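You operate a simulated robot arm through the tools that you are given. There is no shell and no other tool.

You are at the controls of a simulated two-armed robot. One attempt, no reset.

Task
Tighten both star knobs of the keypad drive, lock its black push plate, then switch it on.
Fine: orange button; leave the module tester off.

The check looks at the end state, three seconds after you hand in, the way a careful person would. Anything else that was tipped, shoved, dropped, spilled or broken makes it a failure.

Robot
Two 7-joint arms with fingered hands on one trunk that stands fixed in place. Base frame: the origin is at the foot of the trunk, x ahead of it, y to its left, z up; the work surface is at about z = 0.804. Lengths are in m, angles in degrees, forces in N, time in s.
The left shoulder is at [0.08, 0.241, 1.442], the right one opposite. With the tool pointing down near the work surface each hand reaches from about 0.32 to 0.96 m from the base axis, measured 20 degrees to its own side. Payload 4.9 kg a hand.
The tool frame of a hand sits at the grasp point between the pads (the TCP): z along the fingers, y along the line on which they close. The tips reach 0.032 m beyond it. The gripper opens to 0.2 m; its body begins 0.089 m behind the TCP. The gripper is a hand of 4 fingers: y runs from the thumb to the fingers, the wrist lies at [0, 0, -0.267] in the tool frame.
Orientation is told as [roll, pitch, yaw] about the base's x, y, z axes, in that order, counted from this pose: with the fingers straight down and closing along the base's y, the tool's x points along the base's -x, its y along +y and its z along -z.

Tools
- The arms move only by the tool nudge_tool. It takes "left_steps", "right_steps" or both (then of equal length, played together; a hand with none holds still); each is one flat list of numbers, 6 for each row, row after row: the shift along the base's x, y, z in m, then the turn, a rotation vector about the base's x, y, z in degrees. In form: [x, y, z, ax, ay, az, x, y, z, ax, ay, az, ...]. A call has 1 to 20 rows; each row is the pose to reach, as a shift and turn from the pose commanded when the call began. A row lasts 0.2 s, in which the tool goes at most 0.05 m and 8.6 degrees; a call with a longer step from one row to the next is refused whole. Where a pose cannot be reached the arm comes as near as it can. A force on the tool above 40 N (or 10 N above the force at the start of the call, whichever is more), or a blocked arm, ends the call early, and 0.2 s more pass. In this call time passes only in rows, and 0.2 s behind the last. The reply holds the time, the measured pose of the TCP, the force on the tool along the base axes, the opening and the grip force, in the units named above and with some noise, with the torque about the TCP (base axes, N m) and any sound that the robot's microphone picked up, and new pictures: "views" is both (left out), scene, wrist or none (wrist: the cameras of the hands that moved).
- Cameras (640 x 400 px; columns grow to the right, rows downward): "scene" is now at [0.1147, -0.0155, 1.6101]; the picture's right is [-0.18, -0.98, 0.00], its down [-0.62, 0.11, -0.77] and it looks along [0.76, -0.14, -0.63] (base axes); focal length 373 px, centre (320, 200). "left" rides on the left gripper at [-0.069, -0.069, -0.116] in its tool frame; the picture's right is [0.71, -0.71, 0.00], its down [0.54, 0.54, -0.64] and it looks along [0.45, 0.45, 0.77] (tool axes); focal length 226 px, centre (320, 200). "right" rides on the right gripper at [0.069, -0.069, -0.116] in its tool frame; the picture's right is [0.71, 0.71, 0.00], its down [-0.54, 0.54, -0.64] and it looks along [-0.45, 0.45, 0.77] (tool axes); focal length 226 px, centre (320, 200). There is no depth. A picture from a camera that has moved, and an enlarged one, comes with that camera's place and axes in the base frame and with its lens.
- raise_lower(by): slides the trunk up (or, below 0, down) by that many m; the arms and the scene camera ride with it, the base frame stays. It gives what a move gives, with no picture.
- curl_fingers(finger1, finger2, finger3, thumb_bend, hand): sets how far each is bent, from 0 (flat) to 100 (curled in); at 30 the hand is open as for a grip, at 70 the pads meet at the TCP. One left out holds its place. A second passes; each finger stops where it meets its share of the squeeze, and holds until it gets a number again. It is the only way to open and close the hand. It gives what a move gives, with no picture; readings hold the bend of each and the force on the fingers (four entries, about 0 where the hand has none), thumb and palm.
- turn_head(pan, tilt): turns the head with the scene camera to pan (to the left, within 86 degrees either way) and tilt (down, from -29 to 69), counted from straight ahead of the robot. It gives what a move gives, and a new picture of the scene camera.
- zoom(camera, box): a new picture of the part [left, top, right, bottom] of that camera's present view, enlarged. No time passes.
- sign_off(): hands the job in; it is judged then, once.

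Nothing tells you positions but the pictures and the camera data. Unless the task says otherwise, let go and move clear before handing in.

The tools are called by a JSON object that holds its "name" and its "arguments". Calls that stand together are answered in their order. nudge_tool: Moves the arms, as the interface text tells. Its arguments: {"type":"object","properties":{"left_steps":{"type":"array","items":{"type":"number"}},"right_steps":{"type":"array","items":{"type":"number"}},"views":{"type":"string","enum":["both","scene","wrist","none"]}},"required":[]} The other tools are called the same way: raise_lower (by) moves the trunk up or down; curl_fingers (finger1, finger2, finger3, thumb_bend, hand) moves the fingers one by one; turn_head (pan, tilt) turns the head that bears the scene camera; zoom (camera, box) takes an enlarged picture of a part of a camera's view; sign_off () hands the job in.

At the start:

```text
clock: 0.0
left_ee_pos: [0.7413, 0.3119, 1.2103]
left_ee_rot: [0.0, 0.0, 0.0]
left_contact_force: [0.2, 0.0, 0.1]
left_torque: [0.01, -0.03, -0.02]
left_grip_width: 0.1999
left_gripper_force: 0.0
left_shape: jaw
left_bend: [30.0, 30.0, 30.0, 30.0]
left_finger forces: [0.0, 0.1, 0.1, 0.1, 0.0, 0.0]
right_ee_pos: [0.7089, -0.4243, 1.2824]
right_ee_rot: [0.0, 0.0, 0.0]
right_contact_force: [-0.1, 0.3, 0.4]
right_torque: [-0.03, -0.03, 0.01]
right_grip_width: 0.2
right_gripper_force: 0.1
right_shape: jaw
right_bend: [30.0, 30.0, 30.0, 30.0]
right_finger forces: [0.1, 0.1, 0.0, 0.0, 0.0, 0.0]
trunk travel left (down, up): [-0.35, 0.49]
head pan, tilt (commanded): [-10.4, 39.3]
```

scene: 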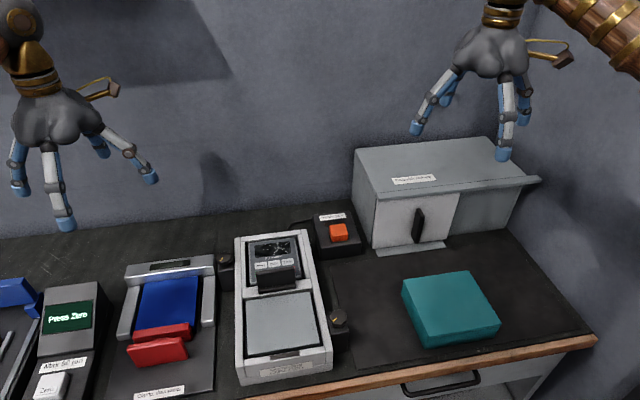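
right: 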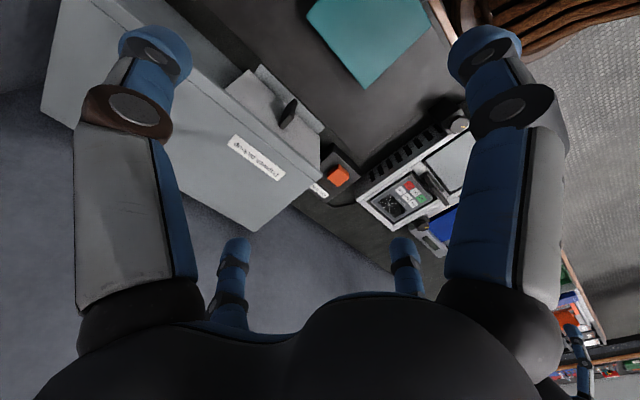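
left: 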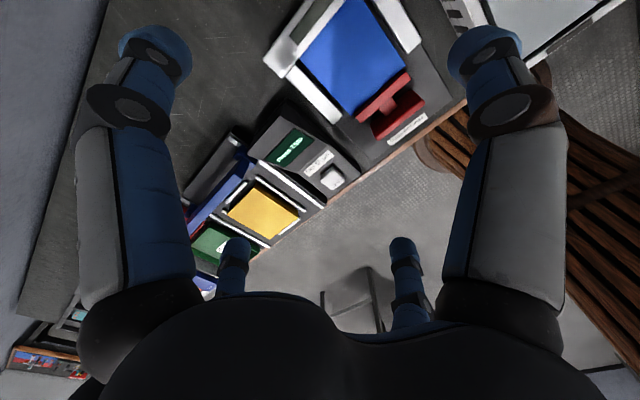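

I see a bench with several devices: a device in the middle with a keypad-like panel, two dark knobs at its sides, and an orange button box behind it. I'll zoom in to read labels and identify parts first.

{"name": "zoom", "arguments": {"camera": "scene", "box": [210, 200, 370, 300]}}

{"name": "zoom", "arguments": {"camera": "scene", "box": [210, 290, 370, 390]}}

{"name": "zoom", "arguments": {"camera": "scene", "box": [0, 240, 240, 400]}}

{"name": "zoom", "arguments": {"camera": "scene", "box": [300, 130, 560, 290]}}

```text
4.00 times, centred on (290, 250) of scene
camera zoom: at [0.1147, -0.0155, 1.6101], right [-0.18, -0.98, 0.0], down [-0.62, 0.11, -0.77], along [0.76, -0.14, -0.63], focal length 1490 px, centre (440, 0)
```

zoom: 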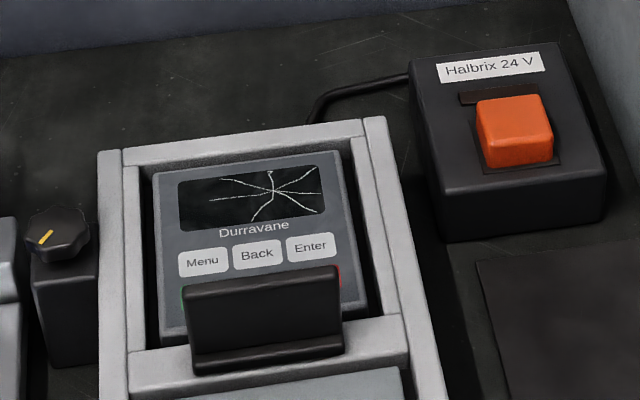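

```text
4.00 times, centred on (290, 340) of scene
camera zoom: at [0.1147, -0.0155, 1.6101], right [-0.18, -0.98, 0.0], down [-0.62, 0.11, -0.77], along [0.76, -0.14, -0.63], focal length 1490 px, centre (440, -360)
```

zoom: 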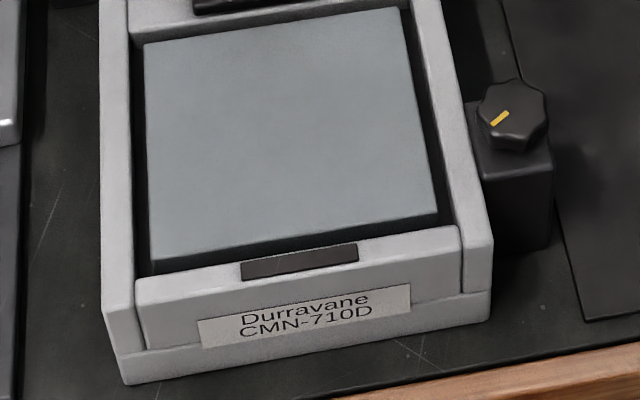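

```text
2.50 times, centred on (120, 320) of scene
camera zoom: at [0.1147, -0.0155, 1.6101], right [-0.18, -0.98, 0.0], down [-0.62, 0.11, -0.77], along [0.76, -0.14, -0.63], focal length 932 px, centre (820, -100)
```

zoom: 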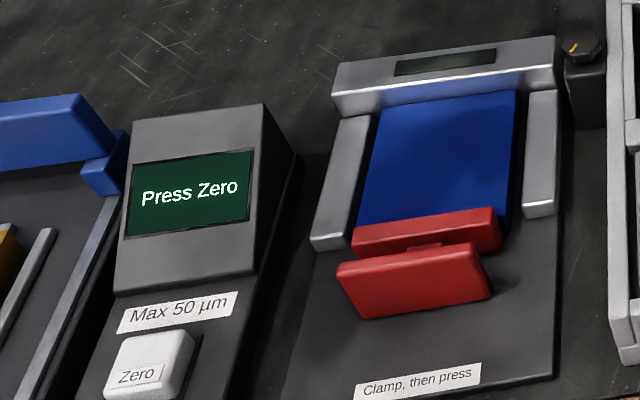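

```text
2.46 times, centred on (430, 210) of scene
camera zoom: at [0.1147, -0.0155, 1.6101], right [-0.18, -0.98, 0.0], down [-0.62, 0.11, -0.77], along [0.76, -0.14, -0.63], focal length 917 px, centre (49, 175)
```

zoom: 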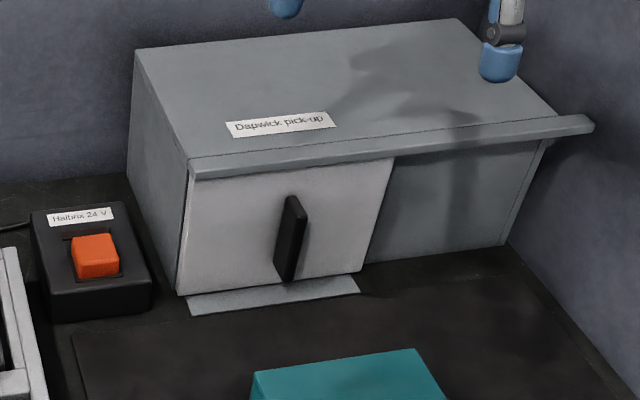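

The middle device reads "Durravane CMN-710D" with a keypad module, two dark knobs with yellow marks and a black plate; "Halbrix 24 V" has the orange button. I'll turn the head to see all of the bench before acting.

{"name": "turn_head", "arguments": {"pan": 25, "tilt": 45}}

{"name": "turn_head", "arguments": {"pan": -5, "tilt": 55}}

```text
clock: 1.0
left_ee_pos: [0.7411, 0.3092, 1.212]
left_ee_rot: [-0.1, 0.0, -0.1]
left_contact_force: [0.4, 0.7, -0.3]
left_torque: [-0.01, -0.04, -0.04]
left_grip_width: 0.1997
left_gripper_force: 0.1
left_shape: jaw
left_bend: [30.0, 30.0, 30.0, 30.0]
left_finger forces: [0.1, 0.0, 0.0, 0.1, 0.0, 0.0]
right_ee_pos: [0.7083, -0.4241, 1.2814]
right_ee_rot: [0.0, 0.0, 0.0]
right_contact_force: [-0.1, 0.1, -0.5]
right_torque: [0.0, 0.0, -0.02]
right_grip_width: 0.1996
right_gripper_force: 0.1
right_shape: jaw
right_bend: [30.0, 30.0, 30.0, 30.0]
right_finger forces: [0.1, 0.0, 0.0, 0.1, 0.0, 0.0]
trunk travel left (down, up): [-0.35, 0.49]
head pan, tilt (commanded): [25.0, 45.0]
camera scene: at [0.1044, 0.0342, 1.6017], right [0.42, -0.91, 0.0], down [-0.64, -0.3, -0.71], along [0.64, 0.3, -0.71], focal length 373 px, centre (320, 200)
```

scene: 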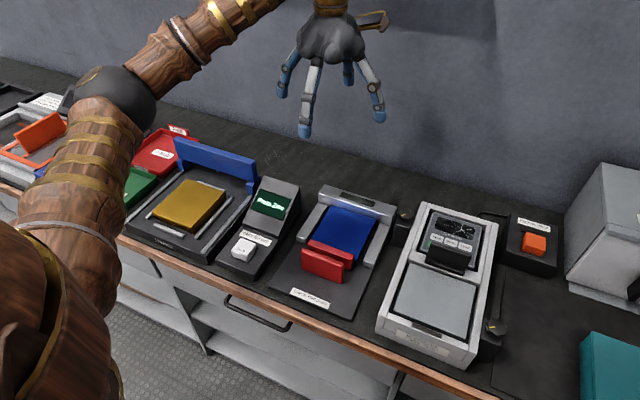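

```text
clock: 2.0
left_ee_pos: [0.7413, 0.31, 1.2114]
left_ee_rot: [0.2, -0.1, 0.0]
left_contact_force: [-0.3, 0.2, -0.1]
left_torque: [0.0, -0.01, 0.0]
left_grip_width: 0.1997
left_gripper_force: 0.1
left_shape: jaw
left_bend: [30.0, 30.0, 30.0, 30.0]
left_finger forces: [0.0, 0.0, 0.0, 0.1, 0.0, 0.0]
right_ee_pos: [0.7073, -0.4234, 1.2813]
right_ee_rot: [0.1, 0.1, -0.1]
right_contact_force: [-0.1, 0.6, 0.3]
right_torque: [-0.01, 0.02, 0.04]
right_grip_width: 0.1999
right_gripper_force: 0.1
right_shape: jaw
right_bend: [30.0, 30.0, 30.0, 30.0]
right_finger forces: [0.0, 0.0, 0.0, 0.0, 0.0, 0.0]
trunk travel left (down, up): [-0.35, 0.49]
head pan, tilt (commanded): [-5.0, 55.0]
camera scene: at [0.1024, -0.0062, 1.5883], right [-0.09, -1.0, 0.0], down [-0.82, 0.07, -0.57], along [0.57, -0.05, -0.82], focal length 373 px, centre (320, 200)
```

scene: 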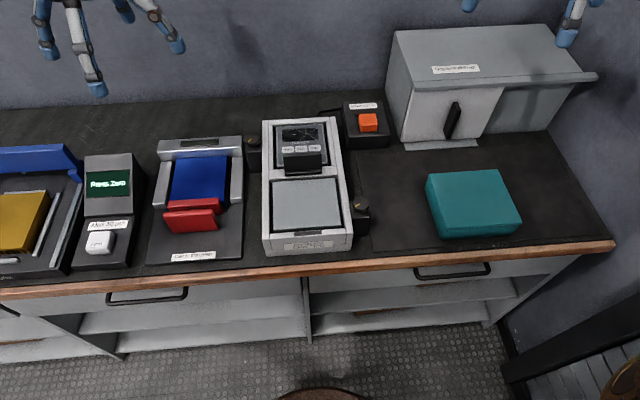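

{"name": "zoom", "arguments": {"camera": "scene", "box": [240, 100, 400, 200]}}

{"name": "zoom", "arguments": {"camera": "scene", "box": [240, 110, 320, 160]}}

{"name": "zoom", "arguments": {"camera": "scene", "box": [320, 180, 400, 230]}}

{"name": "zoom", "arguments": {"camera": "scene", "box": [260, 130, 340, 180]}}

{"name": "zoom", "arguments": {"camera": "scene", "box": [140, 130, 260, 270]}}

{"name": "zoom", "arguments": {"camera": "left", "box": [160, 0, 520, 260]}}

{"name": "zoom", "arguments": {"camera": "right", "box": [280, 60, 520, 260]}}

```text
4.00 times, centred on (320, 150) of scene
camera zoom: at [0.1024, -0.0062, 1.5883], right [-0.09, -1.0, 0.0], down [-0.82, 0.07, -0.57], along [0.57, -0.05, -0.82], focal length 1490 px, centre (320, 400)
```

zoom: 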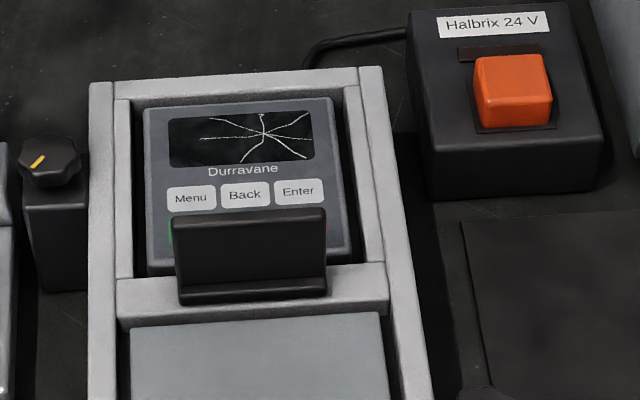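

```text
8.00 times, centred on (280, 135) of scene
camera zoom: at [0.1024, -0.0062, 1.5883], right [-0.09, -1.0, 0.0], down [-0.82, 0.07, -0.57], along [0.57, -0.05, -0.82], focal length 2981 px, centre (640, 720)
```

zoom: 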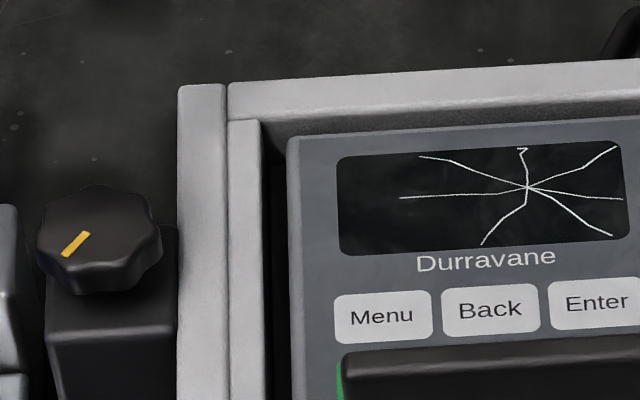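

```text
8.00 times, centred on (360, 205) of scene
camera zoom: at [0.1024, -0.0062, 1.5883], right [-0.09, -1.0, 0.0], down [-0.82, 0.07, -0.57], along [0.57, -0.05, -0.82], focal length 2981 px, centre (0, 160)
```

zoom: 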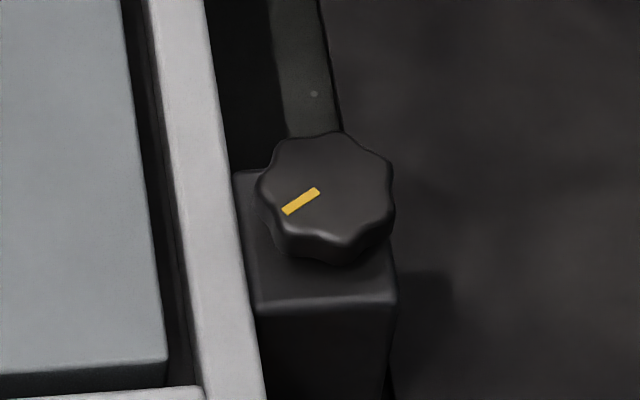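

```text
8.00 times, centred on (300, 155) of scene
camera zoom: at [0.1024, -0.0062, 1.5883], right [-0.09, -1.0, 0.0], down [-0.82, 0.07, -0.57], along [0.57, -0.05, -0.82], focal length 2981 px, centre (480, 560)
```

zoom: 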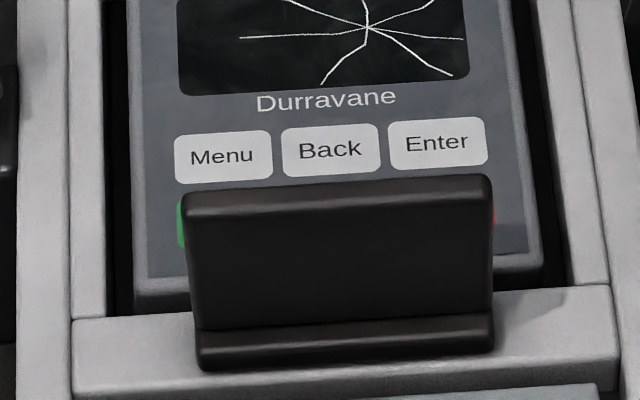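

```text
2.86 times, centred on (200, 200) of scene
camera zoom: at [0.1024, -0.0062, 1.5883], right [-0.09, -1.0, 0.0], down [-0.82, 0.07, -0.57], along [0.57, -0.05, -0.82], focal length 1064 px, centre (663, 200)
```

zoom: 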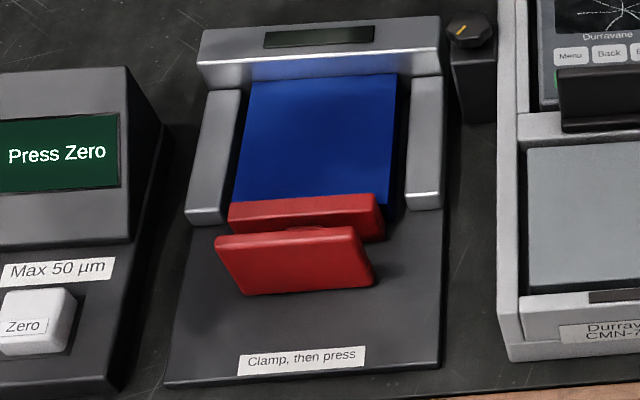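

```text
1.54 times, centred on (340, 130) of left
camera zoom: at [0.8102, 0.2414, 1.3276], right [-0.71, -0.71, 0.0], down [-0.54, 0.54, 0.64], along [-0.45, 0.45, -0.77], focal length 348 px, centre (289, 308)
```

zoom: 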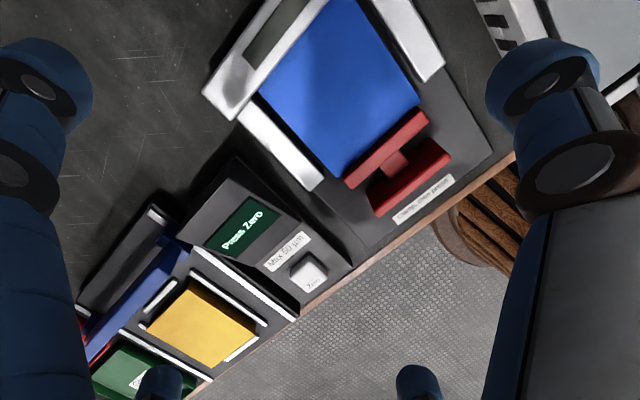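

```text
2.00 times, centred on (400, 160) of right
camera zoom: at [0.6392, -0.4931, 1.3975], right [-0.71, 0.71, 0.0], down [0.54, 0.54, 0.64], along [0.45, 0.45, -0.77], focal length 452 px, centre (160, 280)
```

zoom: 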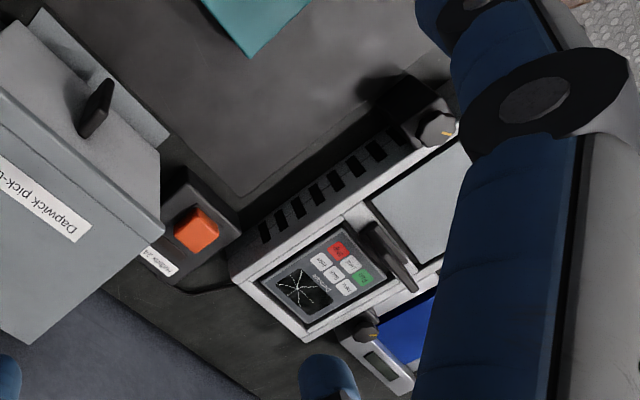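

The drive is the framed Durravane unit with knobs near (0.56, -0.14) and (0.78, 0.10), tops at z≈0.90, and a black plate near (0.69, -0.01); the tester with red plates is to its left and must be left alone. I'll bring the right wrist camera closer to understand the black plate and knobs.

{"name": "nudge_tool", "arguments": {"right_steps": [-0.02, 0.025, -0.023, 0, 0, 0, -0.04, 0.05, -0.046, 0, 0, 0, -0.06, 0.075, -0.07, 0, 0, 0, -0.08, 0.1, -0.093, 0, 0, 0, -0.1, 0.125, -0.116, 0, 0, 0, -0.12, 0.15, -0.14, 0, 0, 0, -0.128, 0.174, -0.162, 0, 0, 0], "views": "both"}}

```text
clock: 3.6
left_ee_pos: [0.7414, 0.3115, 1.2096]
left_ee_rot: [0.1, 0.1, 0.0]
left_contact_force: [-1.1, -1.1, 1.0]
left_torque: [-0.01, -0.03, 0.01]
left_grip_width: 0.1998
left_gripper_force: 0.0
left_shape: jaw
left_bend: [30.0, 30.0, 30.0, 30.0]
left_finger forces: [0.0, 0.1, 0.0, 0.1, 0.0, 0.0]
right_ee_pos: [0.5808, -0.2484, 1.1187]
right_ee_rot: [0.1, 0.1, 0.0]
right_contact_force: [0.1, -0.1, -0.3]
right_torque: [-0.02, 0.01, 0.03]
right_grip_width: 0.2001
right_gripper_force: 0.1
right_shape: jaw
right_bend: [30.0, 30.0, 30.0, 30.0]
right_finger forces: [0.0, 0.0, 0.1, 0.0, 0.0, 0.0]
trunk travel left (down, up): [-0.35, 0.49]
head pan, tilt (commanded): [-5.0, 55.0]
camera scene: at [0.1033, -0.0054, 1.5883], right [-0.09, -1.0, 0.0], down [-0.82, 0.07, -0.57], along [0.57, -0.05, -0.82], focal length 373 px, centre (320, 200)
camera right: at [0.5118, -0.3182, 1.2354], right [-0.71, 0.71, 0.0], down [0.54, 0.54, 0.64], along [0.45, 0.45, -0.77], focal length 226 px, centre (320, 200)
```

scene: 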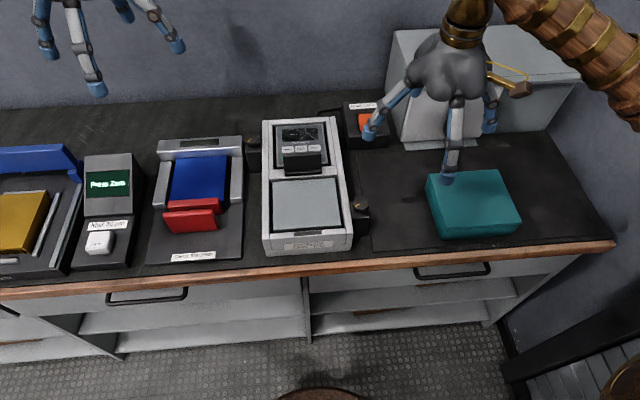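
right: 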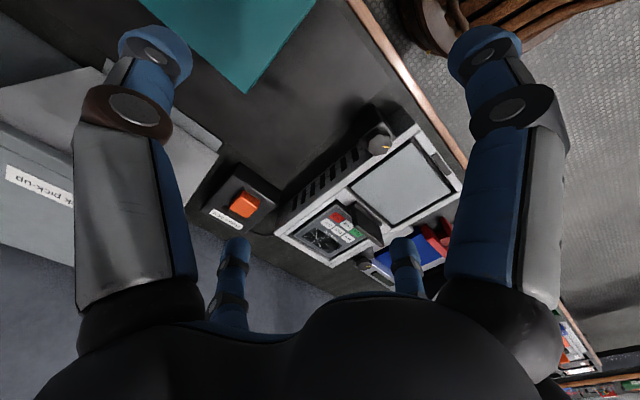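

{"name": "zoom", "arguments": {"camera": "right", "box": [270, 180, 400, 270]}}

{"name": "zoom", "arguments": {"camera": "right", "box": [330, 90, 480, 190]}}

{"name": "zoom", "arguments": {"camera": "right", "box": [340, 200, 500, 300]}}

```text
4.44 times, centred on (335, 225) of right
camera zoom: at [0.5118, -0.3182, 1.2354], right [-0.71, 0.71, 0.0], down [0.54, 0.54, 0.64], along [0.45, 0.45, -0.77], focal length 1005 px, centre (253, 89)
```

zoom: 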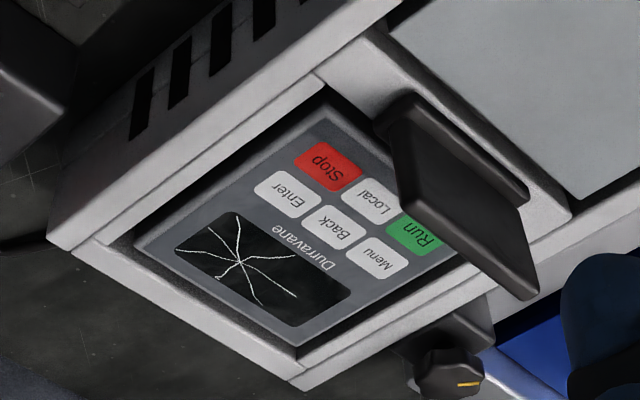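

```text
4.00 times, centred on (405, 140) of right
camera zoom: at [0.5118, -0.3182, 1.2354], right [-0.71, 0.71, 0.0], down [0.54, 0.54, 0.64], along [0.45, 0.45, -0.77], focal length 904 px, centre (-20, 440)
```

zoom: 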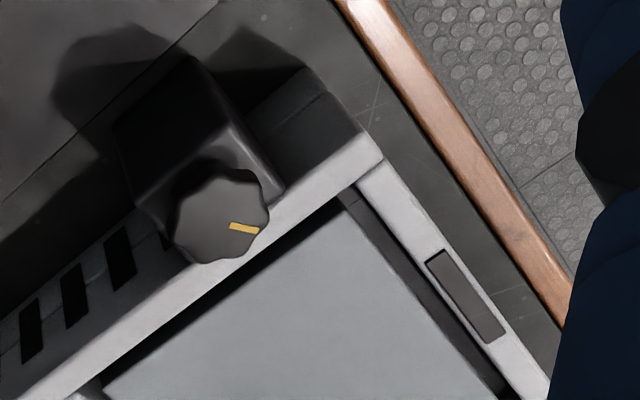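

```text
4.00 times, centred on (420, 250) of right
camera zoom: at [0.5118, -0.3182, 1.2354], right [-0.71, 0.71, 0.0], down [0.54, 0.54, 0.64], along [0.45, 0.45, -0.77], focal length 904 px, centre (-80, 0)
```

zoom: 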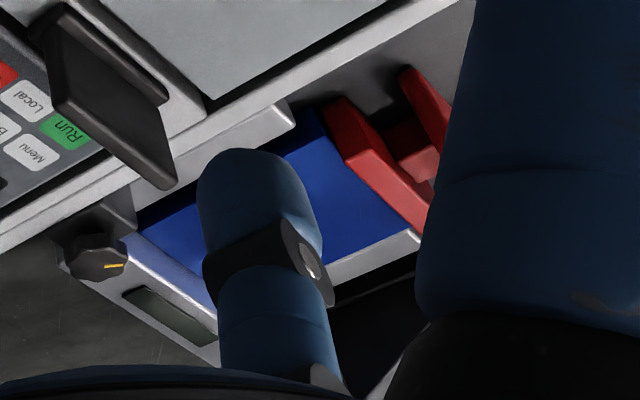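

The black plate stands nearly upright (about 86 mm wide, 50 mm tall) on a crossbar at x≈0.675, between the grey panel and the keypad. I'll look at it from the side with the tilted right wrist camera to understand how it moves.

{"name": "nudge_tool", "arguments": {"right_steps": [0.01, 0.004, -0.015, 3.55, -1.48, 5.49, 0.021, 0.008, -0.03, 7.1, -2.95, 10.97, 0.032, 0.012, -0.045, 10.65, -4.43, 16.46, 0.042, 0.016, -0.06, 14.2, -5.9, 21.95, 0.052, 0.02, -0.075, 17.75, -7.38, 27.44, 0.063, 0.025, -0.09, 21.3, -8.85, 32.92, 0.074, 0.029, -0.105, 24.85, -10.33, 38.41, 0.084, 0.033, -0.118, 28.4, -11.8, 43.9], "views": "both"}}

```text
clock: 5.4
left_ee_pos: [0.7414, 0.3088, 1.2103]
left_ee_rot: [0.0, 0.2, 0.0]
left_contact_force: [0.3, 0.0, 0.4]
left_torque: [0.02, 0.0, 0.01]
left_grip_width: 0.1998
left_gripper_force: 0.1
left_shape: jaw
left_bend: [30.0, 30.0, 30.0, 30.0]
left_finger forces: [0.1, 0.0, 0.0, 0.0, 0.1, 0.0]
right_ee_pos: [0.6659, -0.2171, 1.0022]
right_ee_rot: [22.3, -20.7, 40.9]
right_contact_force: [-0.4, -0.2, -0.2]
right_torque: [0.02, 0.03, -0.01]
right_grip_width: 0.1999
right_gripper_force: 0.1
right_shape: jaw
right_bend: [30.0, 30.0, 30.0, 30.0]
right_finger forces: [0.0, 0.0, 0.1, 0.1, 0.0, 0.1]
trunk travel left (down, up): [-0.35, 0.49]
head pan, tilt (commanded): [-5.0, 55.0]
camera scene: at [0.1032, -0.0063, 1.5883], right [-0.09, -1.0, 0.0], down [-0.82, 0.07, -0.57], along [0.57, -0.05, -0.82], focal length 373 px, centre (320, 200)
camera right: at [0.6653, -0.3598, 1.0538], right [-1.0, 0.0, 0.0], down [0.0, 0.34, 0.94], along [0.0, 0.94, -0.34], focal length 226 px, centre (320, 200)
```

scene: 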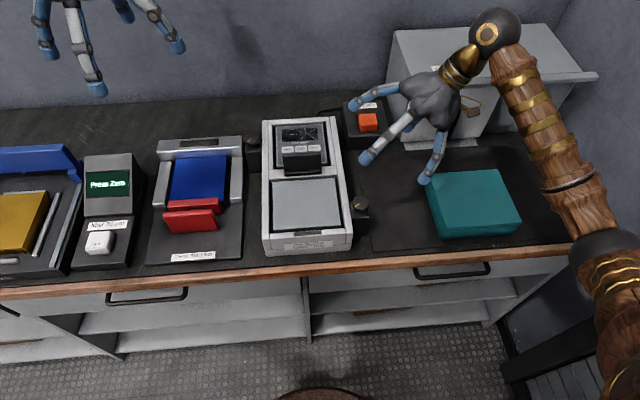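
right: 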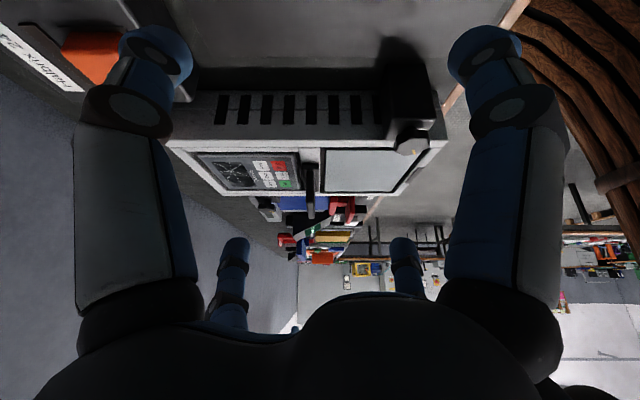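

{"name": "zoom", "arguments": {"camera": "right", "box": [270, 140, 370, 240]}}

{"name": "zoom", "arguments": {"camera": "right", "box": [160, 50, 480, 250]}}

{"name": "zoom", "arguments": {"camera": "right", "box": [360, 60, 460, 180]}}

```text
4.00 times, centred on (320, 190) of right
camera zoom: at [0.6653, -0.3598, 1.0538], right [-1.0, 0.0, 0.0], down [0.0, 0.34, 0.94], along [0.0, 0.94, -0.34], focal length 904 px, centre (320, 240)
```

zoom: 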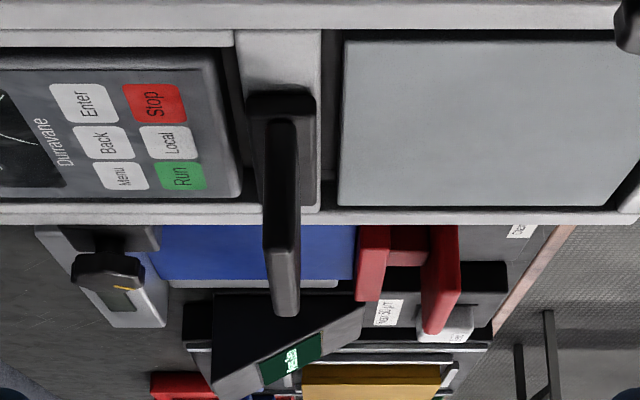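

```text
2.00 times, centred on (320, 150) of right
camera zoom: at [0.6653, -0.3598, 1.0538], right [-1.0, 0.0, 0.0], down [0.0, 0.34, 0.94], along [0.0, 0.94, -0.34], focal length 452 px, centre (320, 300)
```

zoom: 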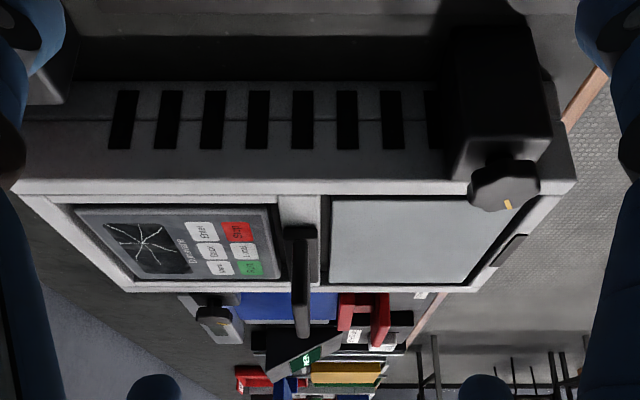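

```text
3.33 times, centred on (410, 120) of right
camera zoom: at [0.6653, -0.3598, 1.0538], right [-1.0, 0.0, 0.0], down [0.0, 0.34, 0.94], along [0.0, 0.94, -0.34], focal length 754 px, centre (20, 467)
```

zoom: 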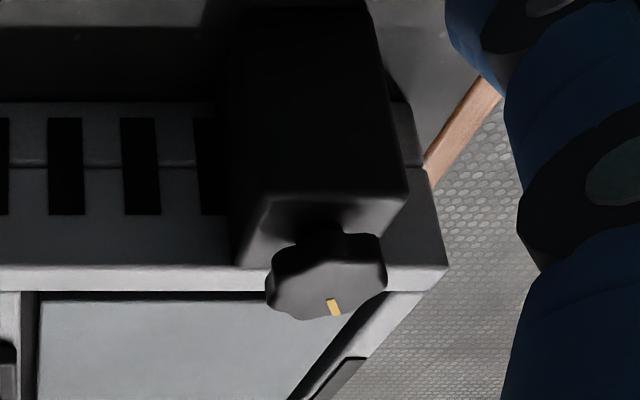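

The plate is a vertical lever plate on a base block on the crossbar, and each knob sits on a thin neck above its block (right knob axis ≈ (0.56, -0.137), top z≈0.91). I'll bring the right hand upright above the right knob and test how the fingers close.

{"name": "nudge_tool", "arguments": {"right_steps": [-0.015, 0.01, 0.02, -6, 0, 0, -0.035, 0.025, 0.04, -12, 0, 0, -0.06, 0.045, 0.058, -18, 0, 0, -0.085, 0.065, 0.058, -24, 0, 0, -0.105, 0.08, 0.058, -30, 0, 0], "views": "both"}}

{"name": "curl_fingers", "arguments": {"hand": "right", "finger1": 55, "finger2": 55, "finger3": 55, "thumb_bend": 55}}

{"name": "zoom", "arguments": {"camera": "scene", "box": [280, 60, 480, 240]}}

{"name": "zoom", "arguments": {"camera": "right", "box": [0, 0, 640, 400]}}

```text
clock: 6.6
left_ee_pos: [0.7417, 0.3122, 1.2101]
left_ee_rot: [-0.1, 0.1, 0.1]
left_contact_force: [-0.1, 0.3, -0.1]
left_torque: [-0.01, 0.02, -0.03]
left_grip_width: 0.1999
left_gripper_force: 0.1
left_shape: jaw
left_bend: [30.0, 30.0, 30.0, 30.0]
left_finger forces: [0.0, 0.0, 0.0, 0.0, 0.1, 0.0]
right_ee_pos: [0.5592, -0.1374, 1.0582]
right_ee_rot: [-0.1, 0.0, 44.8]
right_contact_force: [-0.7, 0.0, -0.5]
right_torque: [-0.02, -0.03, -0.02]
right_grip_width: 0.1999
right_gripper_force: 0.0
right_shape: jaw
right_bend: [30.0, 30.0, 30.0, 30.0]
right_finger forces: [0.1, 0.0, 0.1, 0.1, 0.1, 0.0]
trunk travel left (down, up): [-0.35, 0.49]
head pan, tilt (commanded): [-5.0, 55.0]
camera scene: at [0.1026, -0.0046, 1.5882], right [-0.09, -1.0, 0.0], down [-0.82, 0.07, -0.57], along [0.57, -0.05, -0.82], focal length 373 px, centre (320, 200)
camera right: at [0.558, -0.2336, 1.1755], right [-1.0, 0.0, 0.0], down [0.0, 0.77, 0.64], along [0.0, 0.64, -0.77], focal length 226 px, centre (320, 200)
```

scene: 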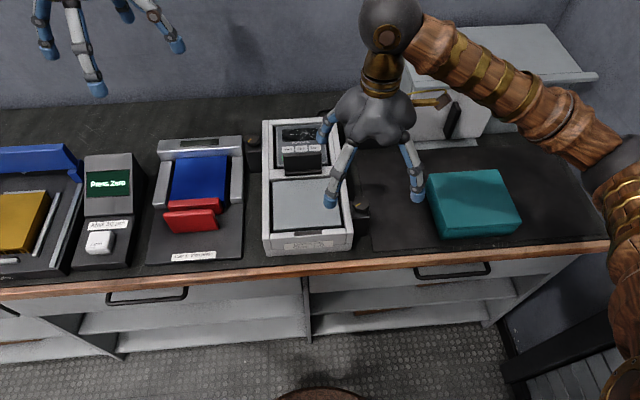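
right: 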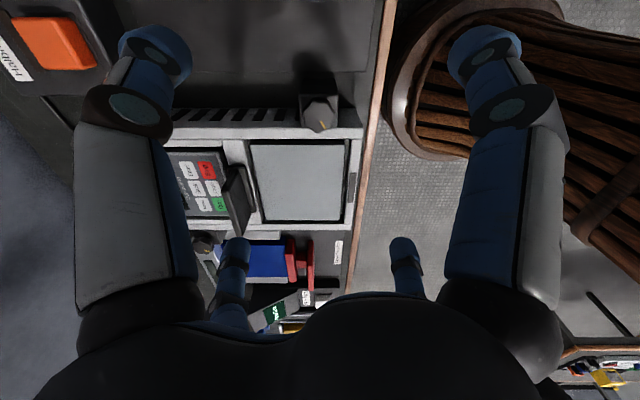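

```text
clock: 7.6
left_ee_pos: [0.7409, 0.3102, 1.211]
left_ee_rot: [0.0, 0.0, 0.1]
left_contact_force: [-0.8, 0.6, -0.5]
left_torque: [0.03, -0.01, 0.01]
left_grip_width: 0.1995
left_gripper_force: 0.0
left_shape: jaw
left_bend: [30.0, 30.0, 30.0, 30.0]
left_finger forces: [0.0, 0.0, 0.0, 0.0, 0.0, 0.0]
right_ee_pos: [0.5591, -0.1369, 1.0591]
right_ee_rot: [0.0, 0.0, 45.1]
right_contact_force: [0.3, -0.2, 0.0]
right_torque: [0.03, -0.03, -0.04]
right_grip_width: 0.0517
right_gripper_force: 0.1
right_shape: fingers
right_bend: [55.0, 55.0, 55.0, 55.0]
right_finger forces: [0.1, 0.1, 0.1, 0.1, 0.0, 0.0]
trunk travel left (down, up): [-0.35, 0.49]
head pan, tilt (commanded): [-5.0, 55.0]
```

```text
2.22 times, centred on (380, 150) of scene
camera zoom: at [0.1025, -0.0061, 1.5883], right [-0.09, -1.0, 0.0], down [-0.82, 0.07, -0.57], along [0.57, -0.05, -0.82], focal length 828 px, centre (187, 311)
```

zoom: 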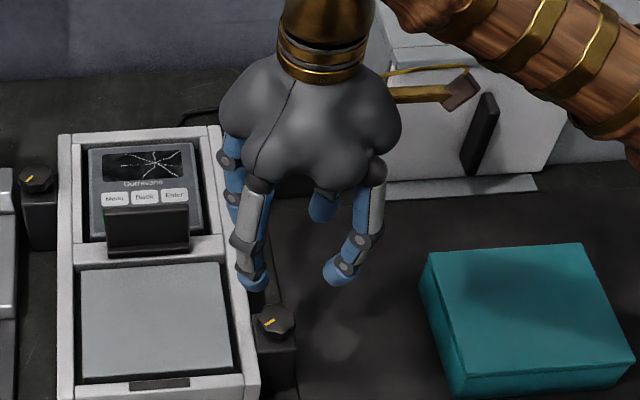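

```text
1.00 times, centred on (320, 200) of right (not enlarged: the box is as wide or as high as the picture)
camera zoom: at [0.5584, -0.2347, 1.1753], right [-1.0, 0.0, 0.0], down [0.0, 0.77, 0.64], along [0.0, 0.64, -0.77], focal length 226 px, centre (320, 200)
```

zoom: 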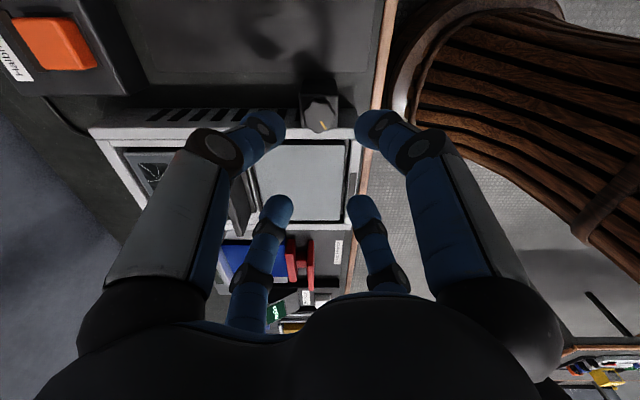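

{"name": "zoom", "arguments": {"camera": "right", "box": [280, 80, 360, 150]}}

{"name": "zoom", "arguments": {"camera": "scene", "box": [320, 180, 400, 230]}}

```text
5.71 times, centred on (320, 115) of right
camera zoom: at [0.5584, -0.2347, 1.1753], right [-1.0, 0.0, 0.0], down [0.0, 0.77, 0.64], along [0.0, 0.64, -0.77], focal length 1292 px, centre (320, 686)
```

zoom: 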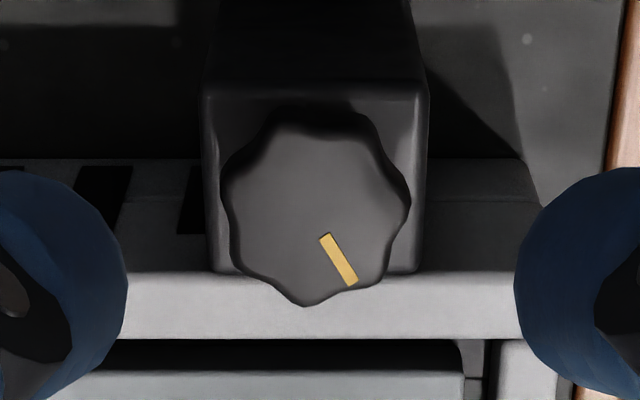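

```text
8.00 times, centred on (360, 205) of scene
camera zoom: at [0.1025, -0.0061, 1.5883], right [-0.09, -1.0, 0.0], down [-0.82, 0.07, -0.57], along [0.57, -0.05, -0.82], focal length 2981 px, centre (0, 160)
```

zoom: 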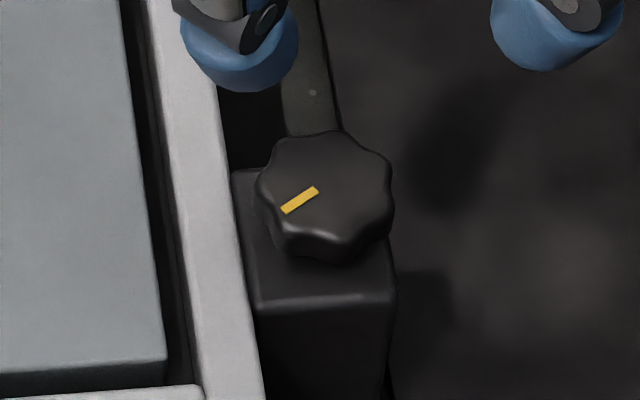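

The right hand is upright over the right knob (yaw 45°, digits at the four diagonals), and I refine the knob centre to (0.5605, -0.138, top ≈ 0.907). I'll open slightly and descend so the tips sit beside the knob, just above its block.

{"name": "curl_fingers", "arguments": {"hand": "right", "finger1": 47, "finger2": 47, "finger3": 47, "thumb_bend": 47}}

{"name": "nudge_tool", "arguments": {"right_steps": [0, 0, -0.03, 0, 0, 0, 0.001, -0.001, -0.06, 0, 0, 0, 0.001, -0.001, -0.09, 0, 0, 0, 0.001, -0.001, -0.11, 0, 0, 0, 0.001, -0.001, -0.12, 0, 0, 0], "views": "both"}}

{"name": "zoom", "arguments": {"camera": "scene", "box": [300, 140, 420, 240]}}

{"name": "zoom", "arguments": {"camera": "right", "box": [220, 100, 420, 240]}}

```text
clock: 8.6
left_ee_pos: [0.7406, 0.3103, 1.2102]
left_ee_rot: [-0.1, -0.1, 0.1]
left_contact_force: [0.0, -0.2, 0.2]
left_torque: [0.02, 0.04, 0.0]
left_grip_width: 0.2
left_gripper_force: 0.1
left_shape: jaw
left_bend: [30.0, 30.0, 30.0, 30.0]
left_finger forces: [0.1, 0.0, 0.0, 0.0, 0.0, 0.0]
right_ee_pos: [0.5577, -0.1356, 1.0598]
right_ee_rot: [0.1, -0.1, 45.0]
right_contact_force: [-0.2, -0.1, 0.3]
right_torque: [0.02, -0.01, 0.0]
right_grip_width: 0.0797
right_gripper_force: 0.0
right_shape: fingers
right_bend: [47.0, 47.0, 47.0, 47.0]
right_finger forces: [0.1, 0.0, 0.0, 0.0, 0.0, 0.1]
trunk travel left (down, up): [-0.35, 0.49]
head pan, tilt (commanded): [-5.0, 55.0]
```

```text
clock: 9.8
left_ee_pos: [0.7408, 0.3098, 1.2114]
left_ee_rot: [0.0, 0.0, 0.0]
left_contact_force: [-0.7, 0.9, -1.1]
left_torque: [-0.02, 0.0, 0.03]
left_grip_width: 0.1998
left_gripper_force: 0.0
left_shape: jaw
left_bend: [30.0, 30.0, 30.0, 30.0]
left_finger forces: [0.1, 0.0, 0.0, 0.1, 0.1, 0.0]
right_ee_pos: [0.5599, -0.1391, 0.9398]
right_ee_rot: [-0.1, -0.1, 45.1]
right_contact_force: [0.7, 0.3, 0.1]
right_torque: [-0.01, 0.04, -0.01]
right_grip_width: 0.0796
right_gripper_force: 0.1
right_shape: fingers
right_bend: [47.0, 47.0, 47.0, 47.0]
right_finger forces: [0.1, 0.0, 0.0, 0.0, 0.1, 0.0]
trunk travel left (down, up): [-0.35, 0.49]
head pan, tilt (commanded): [-5.0, 55.0]
camera scene: at [0.1025, -0.0062, 1.5883], right [-0.09, -1.0, 0.0], down [-0.82, 0.07, -0.57], along [0.57, -0.05, -0.82], focal length 373 px, centre (320, 200)
camera right: at [0.5592, -0.2367, 1.0559], right [-1.0, 0.0, 0.0], down [0.0, 0.77, 0.64], along [0.0, 0.64, -0.77], focal length 226 px, centre (320, 200)
```

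scene: 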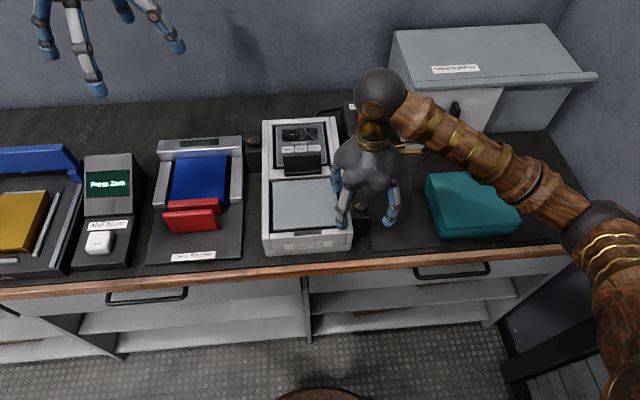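
right: 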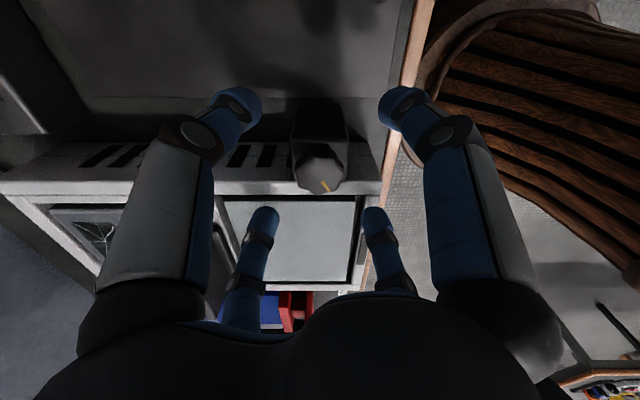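

```text
4.00 times, centred on (360, 190) of scene
camera zoom: at [0.1025, -0.0062, 1.5883], right [-0.09, -1.0, 0.0], down [-0.82, 0.07, -0.57], along [0.57, -0.05, -0.82], focal length 1490 px, centre (160, 240)
```

zoom: 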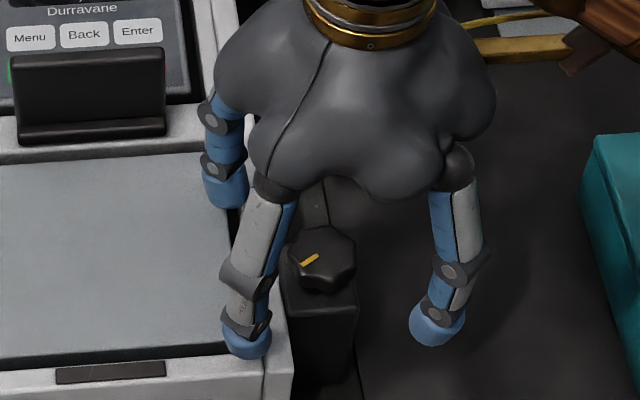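

```text
2.86 times, centred on (320, 170) of right
camera zoom: at [0.5592, -0.2367, 1.0559], right [-1.0, 0.0, 0.0], down [0.0, 0.77, 0.64], along [0.0, 0.64, -0.77], focal length 646 px, centre (320, 286)
```

zoom: 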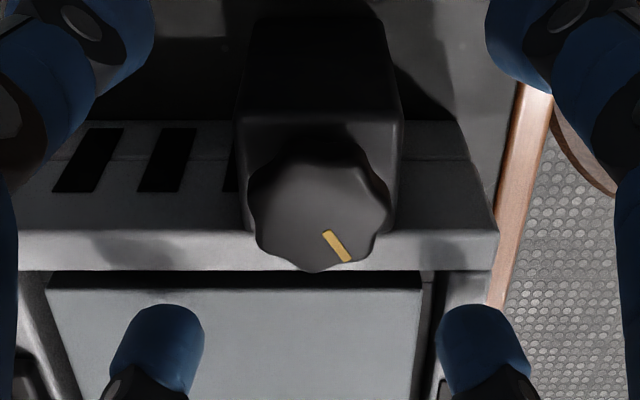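

The hand is centred on the knob to within a millimetre with tips around z≈0.90. I'll lower another 9 mm and close the four digits in stages to grip the knob.

{"name": "nudge_tool", "arguments": {"right_steps": [0, 0, -0.009, 0, 0, 0], "views": "none"}}

{"name": "curl_fingers", "arguments": {"hand": "right", "finger1": 56, "finger2": 56, "finger3": 56, "thumb_bend": 56}}

{"name": "zoom", "arguments": {"camera": "scene", "box": [320, 160, 420, 240]}}

{"name": "zoom", "arguments": {"camera": "right", "box": [220, 100, 420, 240]}}

```text
clock: 10.2
left_ee_pos: [0.7418, 0.3095, 1.2104]
left_ee_rot: [-0.1, 0.1, 0.0]
left_contact_force: [0.6, 0.7, 0.1]
left_torque: [-0.06, 0.02, 0.01]
left_grip_width: 0.1997
left_gripper_force: 0.1
left_shape: jaw
left_bend: [30.0, 30.0, 30.0, 30.0]
left_finger forces: [0.0, 0.0, 0.0, 0.0, 0.0, 0.0]
right_ee_pos: [0.5587, -0.1395, 0.9295]
right_ee_rot: [0.0, 0.0, 44.9]
right_contact_force: [0.0, 0.1, -0.2]
right_torque: [-0.04, 0.01, -0.01]
right_grip_width: 0.0798
right_gripper_force: 0.0
right_shape: fingers
right_bend: [47.0, 47.0, 47.0, 47.0]
right_finger forces: [0.0, 0.0, 0.0, 0.0, 0.0, 0.0]
trunk travel left (down, up): [-0.35, 0.49]
head pan, tilt (commanded): [-5.0, 55.0]
```

```text
clock: 11.2
left_ee_pos: [0.7412, 0.3096, 1.2112]
left_ee_rot: [0.0, 0.0, 0.1]
left_contact_force: [0.7, 0.6, -0.3]
left_torque: [-0.03, 0.01, -0.02]
left_grip_width: 0.1999
left_gripper_force: 0.0
left_shape: jaw
left_bend: [30.0, 30.0, 30.0, 30.0]
left_finger forces: [0.0, 0.0, 0.0, 0.0, 0.0, 0.0]
right_ee_pos: [0.5587, -0.1383, 0.9307]
right_ee_rot: [0.0, 0.0, 44.9]
right_contact_force: [-0.2, -1.0, 0.1]
right_torque: [-0.02, 0.03, -0.02]
right_grip_width: 0.0482
right_gripper_force: 0.0
right_shape: fingers
right_bend: [56.0, 56.0, 56.0, 56.0]
right_finger forces: [0.0, 0.0, 0.0, 0.0, 0.0, 0.0]
trunk travel left (down, up): [-0.35, 0.49]
head pan, tilt (commanded): [-5.0, 55.0]
```

```text
5.00 times, centred on (370, 200) of scene
camera zoom: at [0.1024, -0.0062, 1.5883], right [-0.09, -1.0, 0.0], down [-0.82, 0.07, -0.57], along [0.57, -0.05, -0.82], focal length 1863 px, centre (70, 200)
```

zoom: 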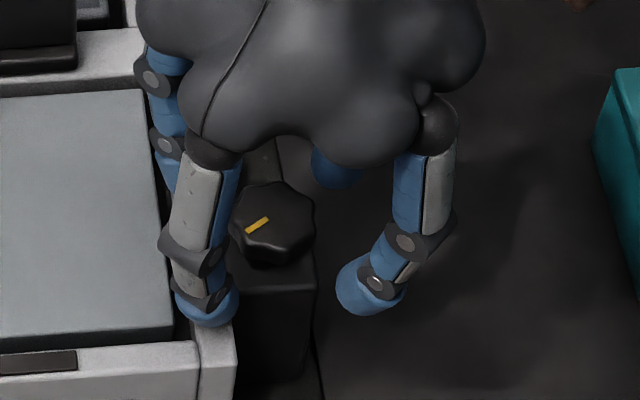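

```text
2.86 times, centred on (320, 170) of right
camera zoom: at [0.559, -0.2364, 1.0467], right [-1.0, 0.0, 0.0], down [0.0, 0.77, 0.64], along [0.0, 0.64, -0.77], focal length 646 px, centre (320, 286)
```

zoom: 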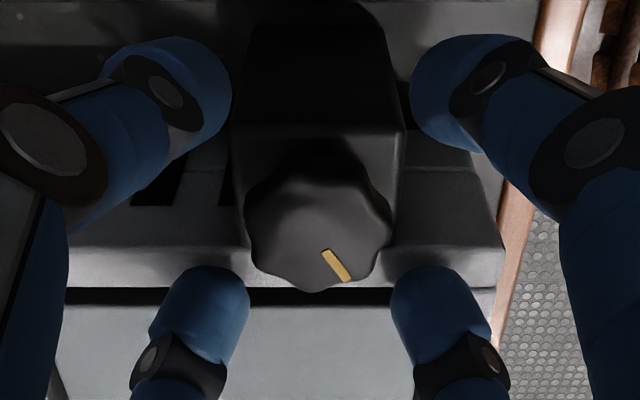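

{"name": "curl_fingers", "arguments": {"hand": "right", "finger1": 61, "finger2": 61, "finger3": 61, "thumb_bend": 61}}

{"name": "zoom", "arguments": {"camera": "scene", "box": [320, 160, 420, 240]}}

{"name": "zoom", "arguments": {"camera": "right", "box": [220, 100, 420, 240]}}

```text
clock: 12.2
left_ee_pos: [0.7406, 0.3099, 1.2108]
left_ee_rot: [0.1, 0.0, 0.1]
left_contact_force: [0.4, -0.4, 0.8]
left_torque: [-0.03, 0.01, -0.02]
left_grip_width: 0.1999
left_gripper_force: 0.0
left_shape: jaw
left_bend: [30.0, 30.0, 30.0, 30.0]
left_finger forces: [0.1, 0.0, 0.0, 0.1, 0.1, 0.0]
right_ee_pos: [0.5601, -0.1382, 0.9309]
right_ee_rot: [0.0, 0.0, 45.1]
right_contact_force: [-0.3, 0.1, -0.1]
right_torque: [0.02, 0.0, 0.01]
right_grip_width: 0.03
right_gripper_force: 0.2
right_shape: fingers
right_bend: [61.0, 61.0, 61.0, 61.0]
right_finger forces: [0.0, 0.0, 0.1, 0.0, 0.1, 0.1]
trunk travel left (down, up): [-0.35, 0.49]
head pan, tilt (commanded): [-5.0, 55.0]
```

```text
5.00 times, centred on (370, 200) of scene
camera zoom: at [0.1024, -0.0062, 1.5883], right [-0.09, -1.0, 0.0], down [-0.82, 0.07, -0.57], along [0.57, -0.05, -0.82], focal length 1863 px, centre (70, 200)
```

zoom: 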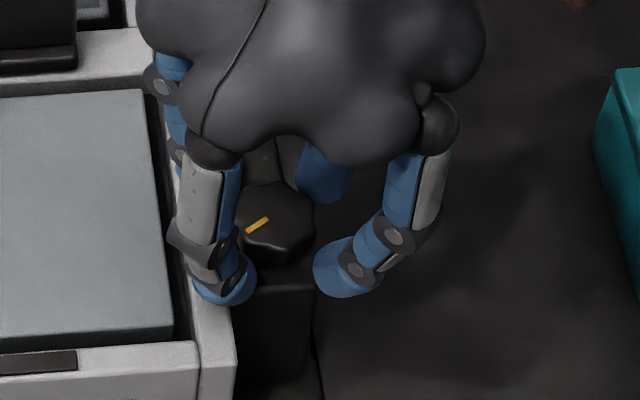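

```text
2.86 times, centred on (320, 170) of right
camera zoom: at [0.559, -0.2364, 1.0467], right [-1.0, 0.0, 0.0], down [0.0, 0.77, 0.64], along [0.0, 0.64, -0.77], focal length 646 px, centre (320, 286)
```

zoom: 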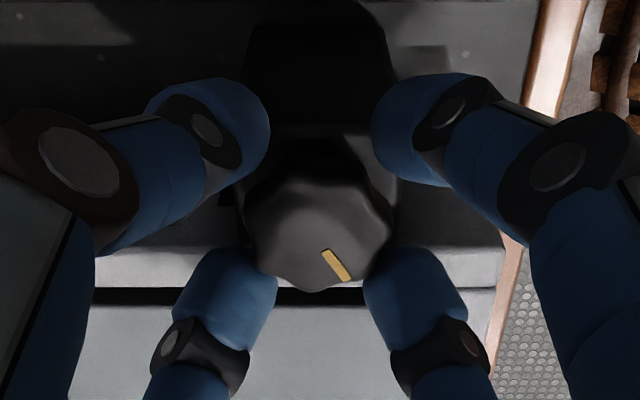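

The tips are closing evenly around the knob with no contact yet. I'll continue closing until they squeeze it.

{"name": "curl_fingers", "arguments": {"hand": "right", "finger1": 65, "finger2": 65, "finger3": 65, "thumb_bend": 65}}

{"name": "zoom", "arguments": {"camera": "scene", "box": [320, 160, 420, 240]}}

{"name": "zoom", "arguments": {"camera": "right", "box": [220, 100, 420, 240]}}

```text
clock: 13.2
left_ee_pos: [0.7405, 0.3099, 1.2104]
left_ee_rot: [0.0, 0.0, 0.0]
left_contact_force: [-0.3, -0.2, 0.8]
left_torque: [0.02, -0.02, 0.0]
left_grip_width: 0.1999
left_gripper_force: 0.2
left_shape: jaw
left_bend: [30.0, 30.0, 30.0, 30.0]
left_finger forces: [0.0, 0.0, 0.0, 0.0, 0.0, 0.1]
right_ee_pos: [0.5598, -0.1389, 0.9294]
right_ee_rot: [-0.1, -0.1, 45.0]
right_contact_force: [1.7, 0.6, 0.0]
right_torque: [0.02, -0.03, -0.04]
right_grip_width: 0.0219
right_gripper_force: 6.2
right_shape: fingers
right_bend: [63.0, 63.0, 62.0, 64.0]
right_finger forces: [2.1, 3.0, 3.7, 0.1, 3.6, 0.1]
trunk travel left (down, up): [-0.35, 0.49]
head pan, tilt (commanded): [-5.0, 55.0]
```

```text
5.00 times, centred on (370, 200) of scene
camera zoom: at [0.1026, -0.0061, 1.5883], right [-0.09, -1.0, 0.0], down [-0.82, 0.07, -0.57], along [0.57, -0.05, -0.82], focal length 1863 px, centre (70, 200)
```

zoom: 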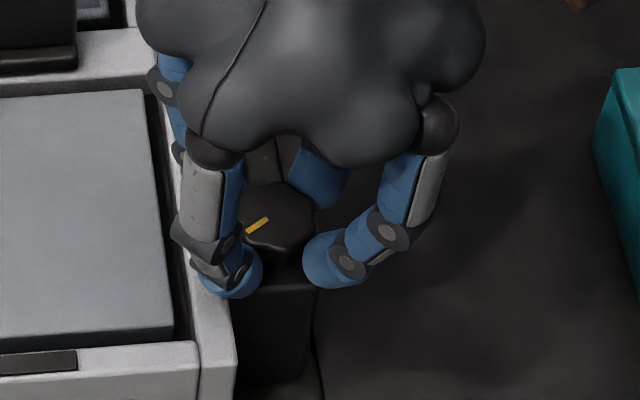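

```text
2.86 times, centred on (320, 170) of right
camera zoom: at [0.5591, -0.2363, 1.0467], right [-1.0, 0.0, 0.0], down [0.0, 0.77, 0.64], along [0.0, 0.64, -0.77], focal length 646 px, centre (320, 286)
```

zoom: 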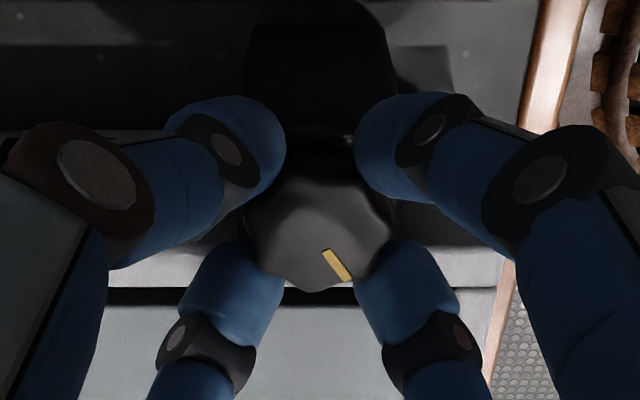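

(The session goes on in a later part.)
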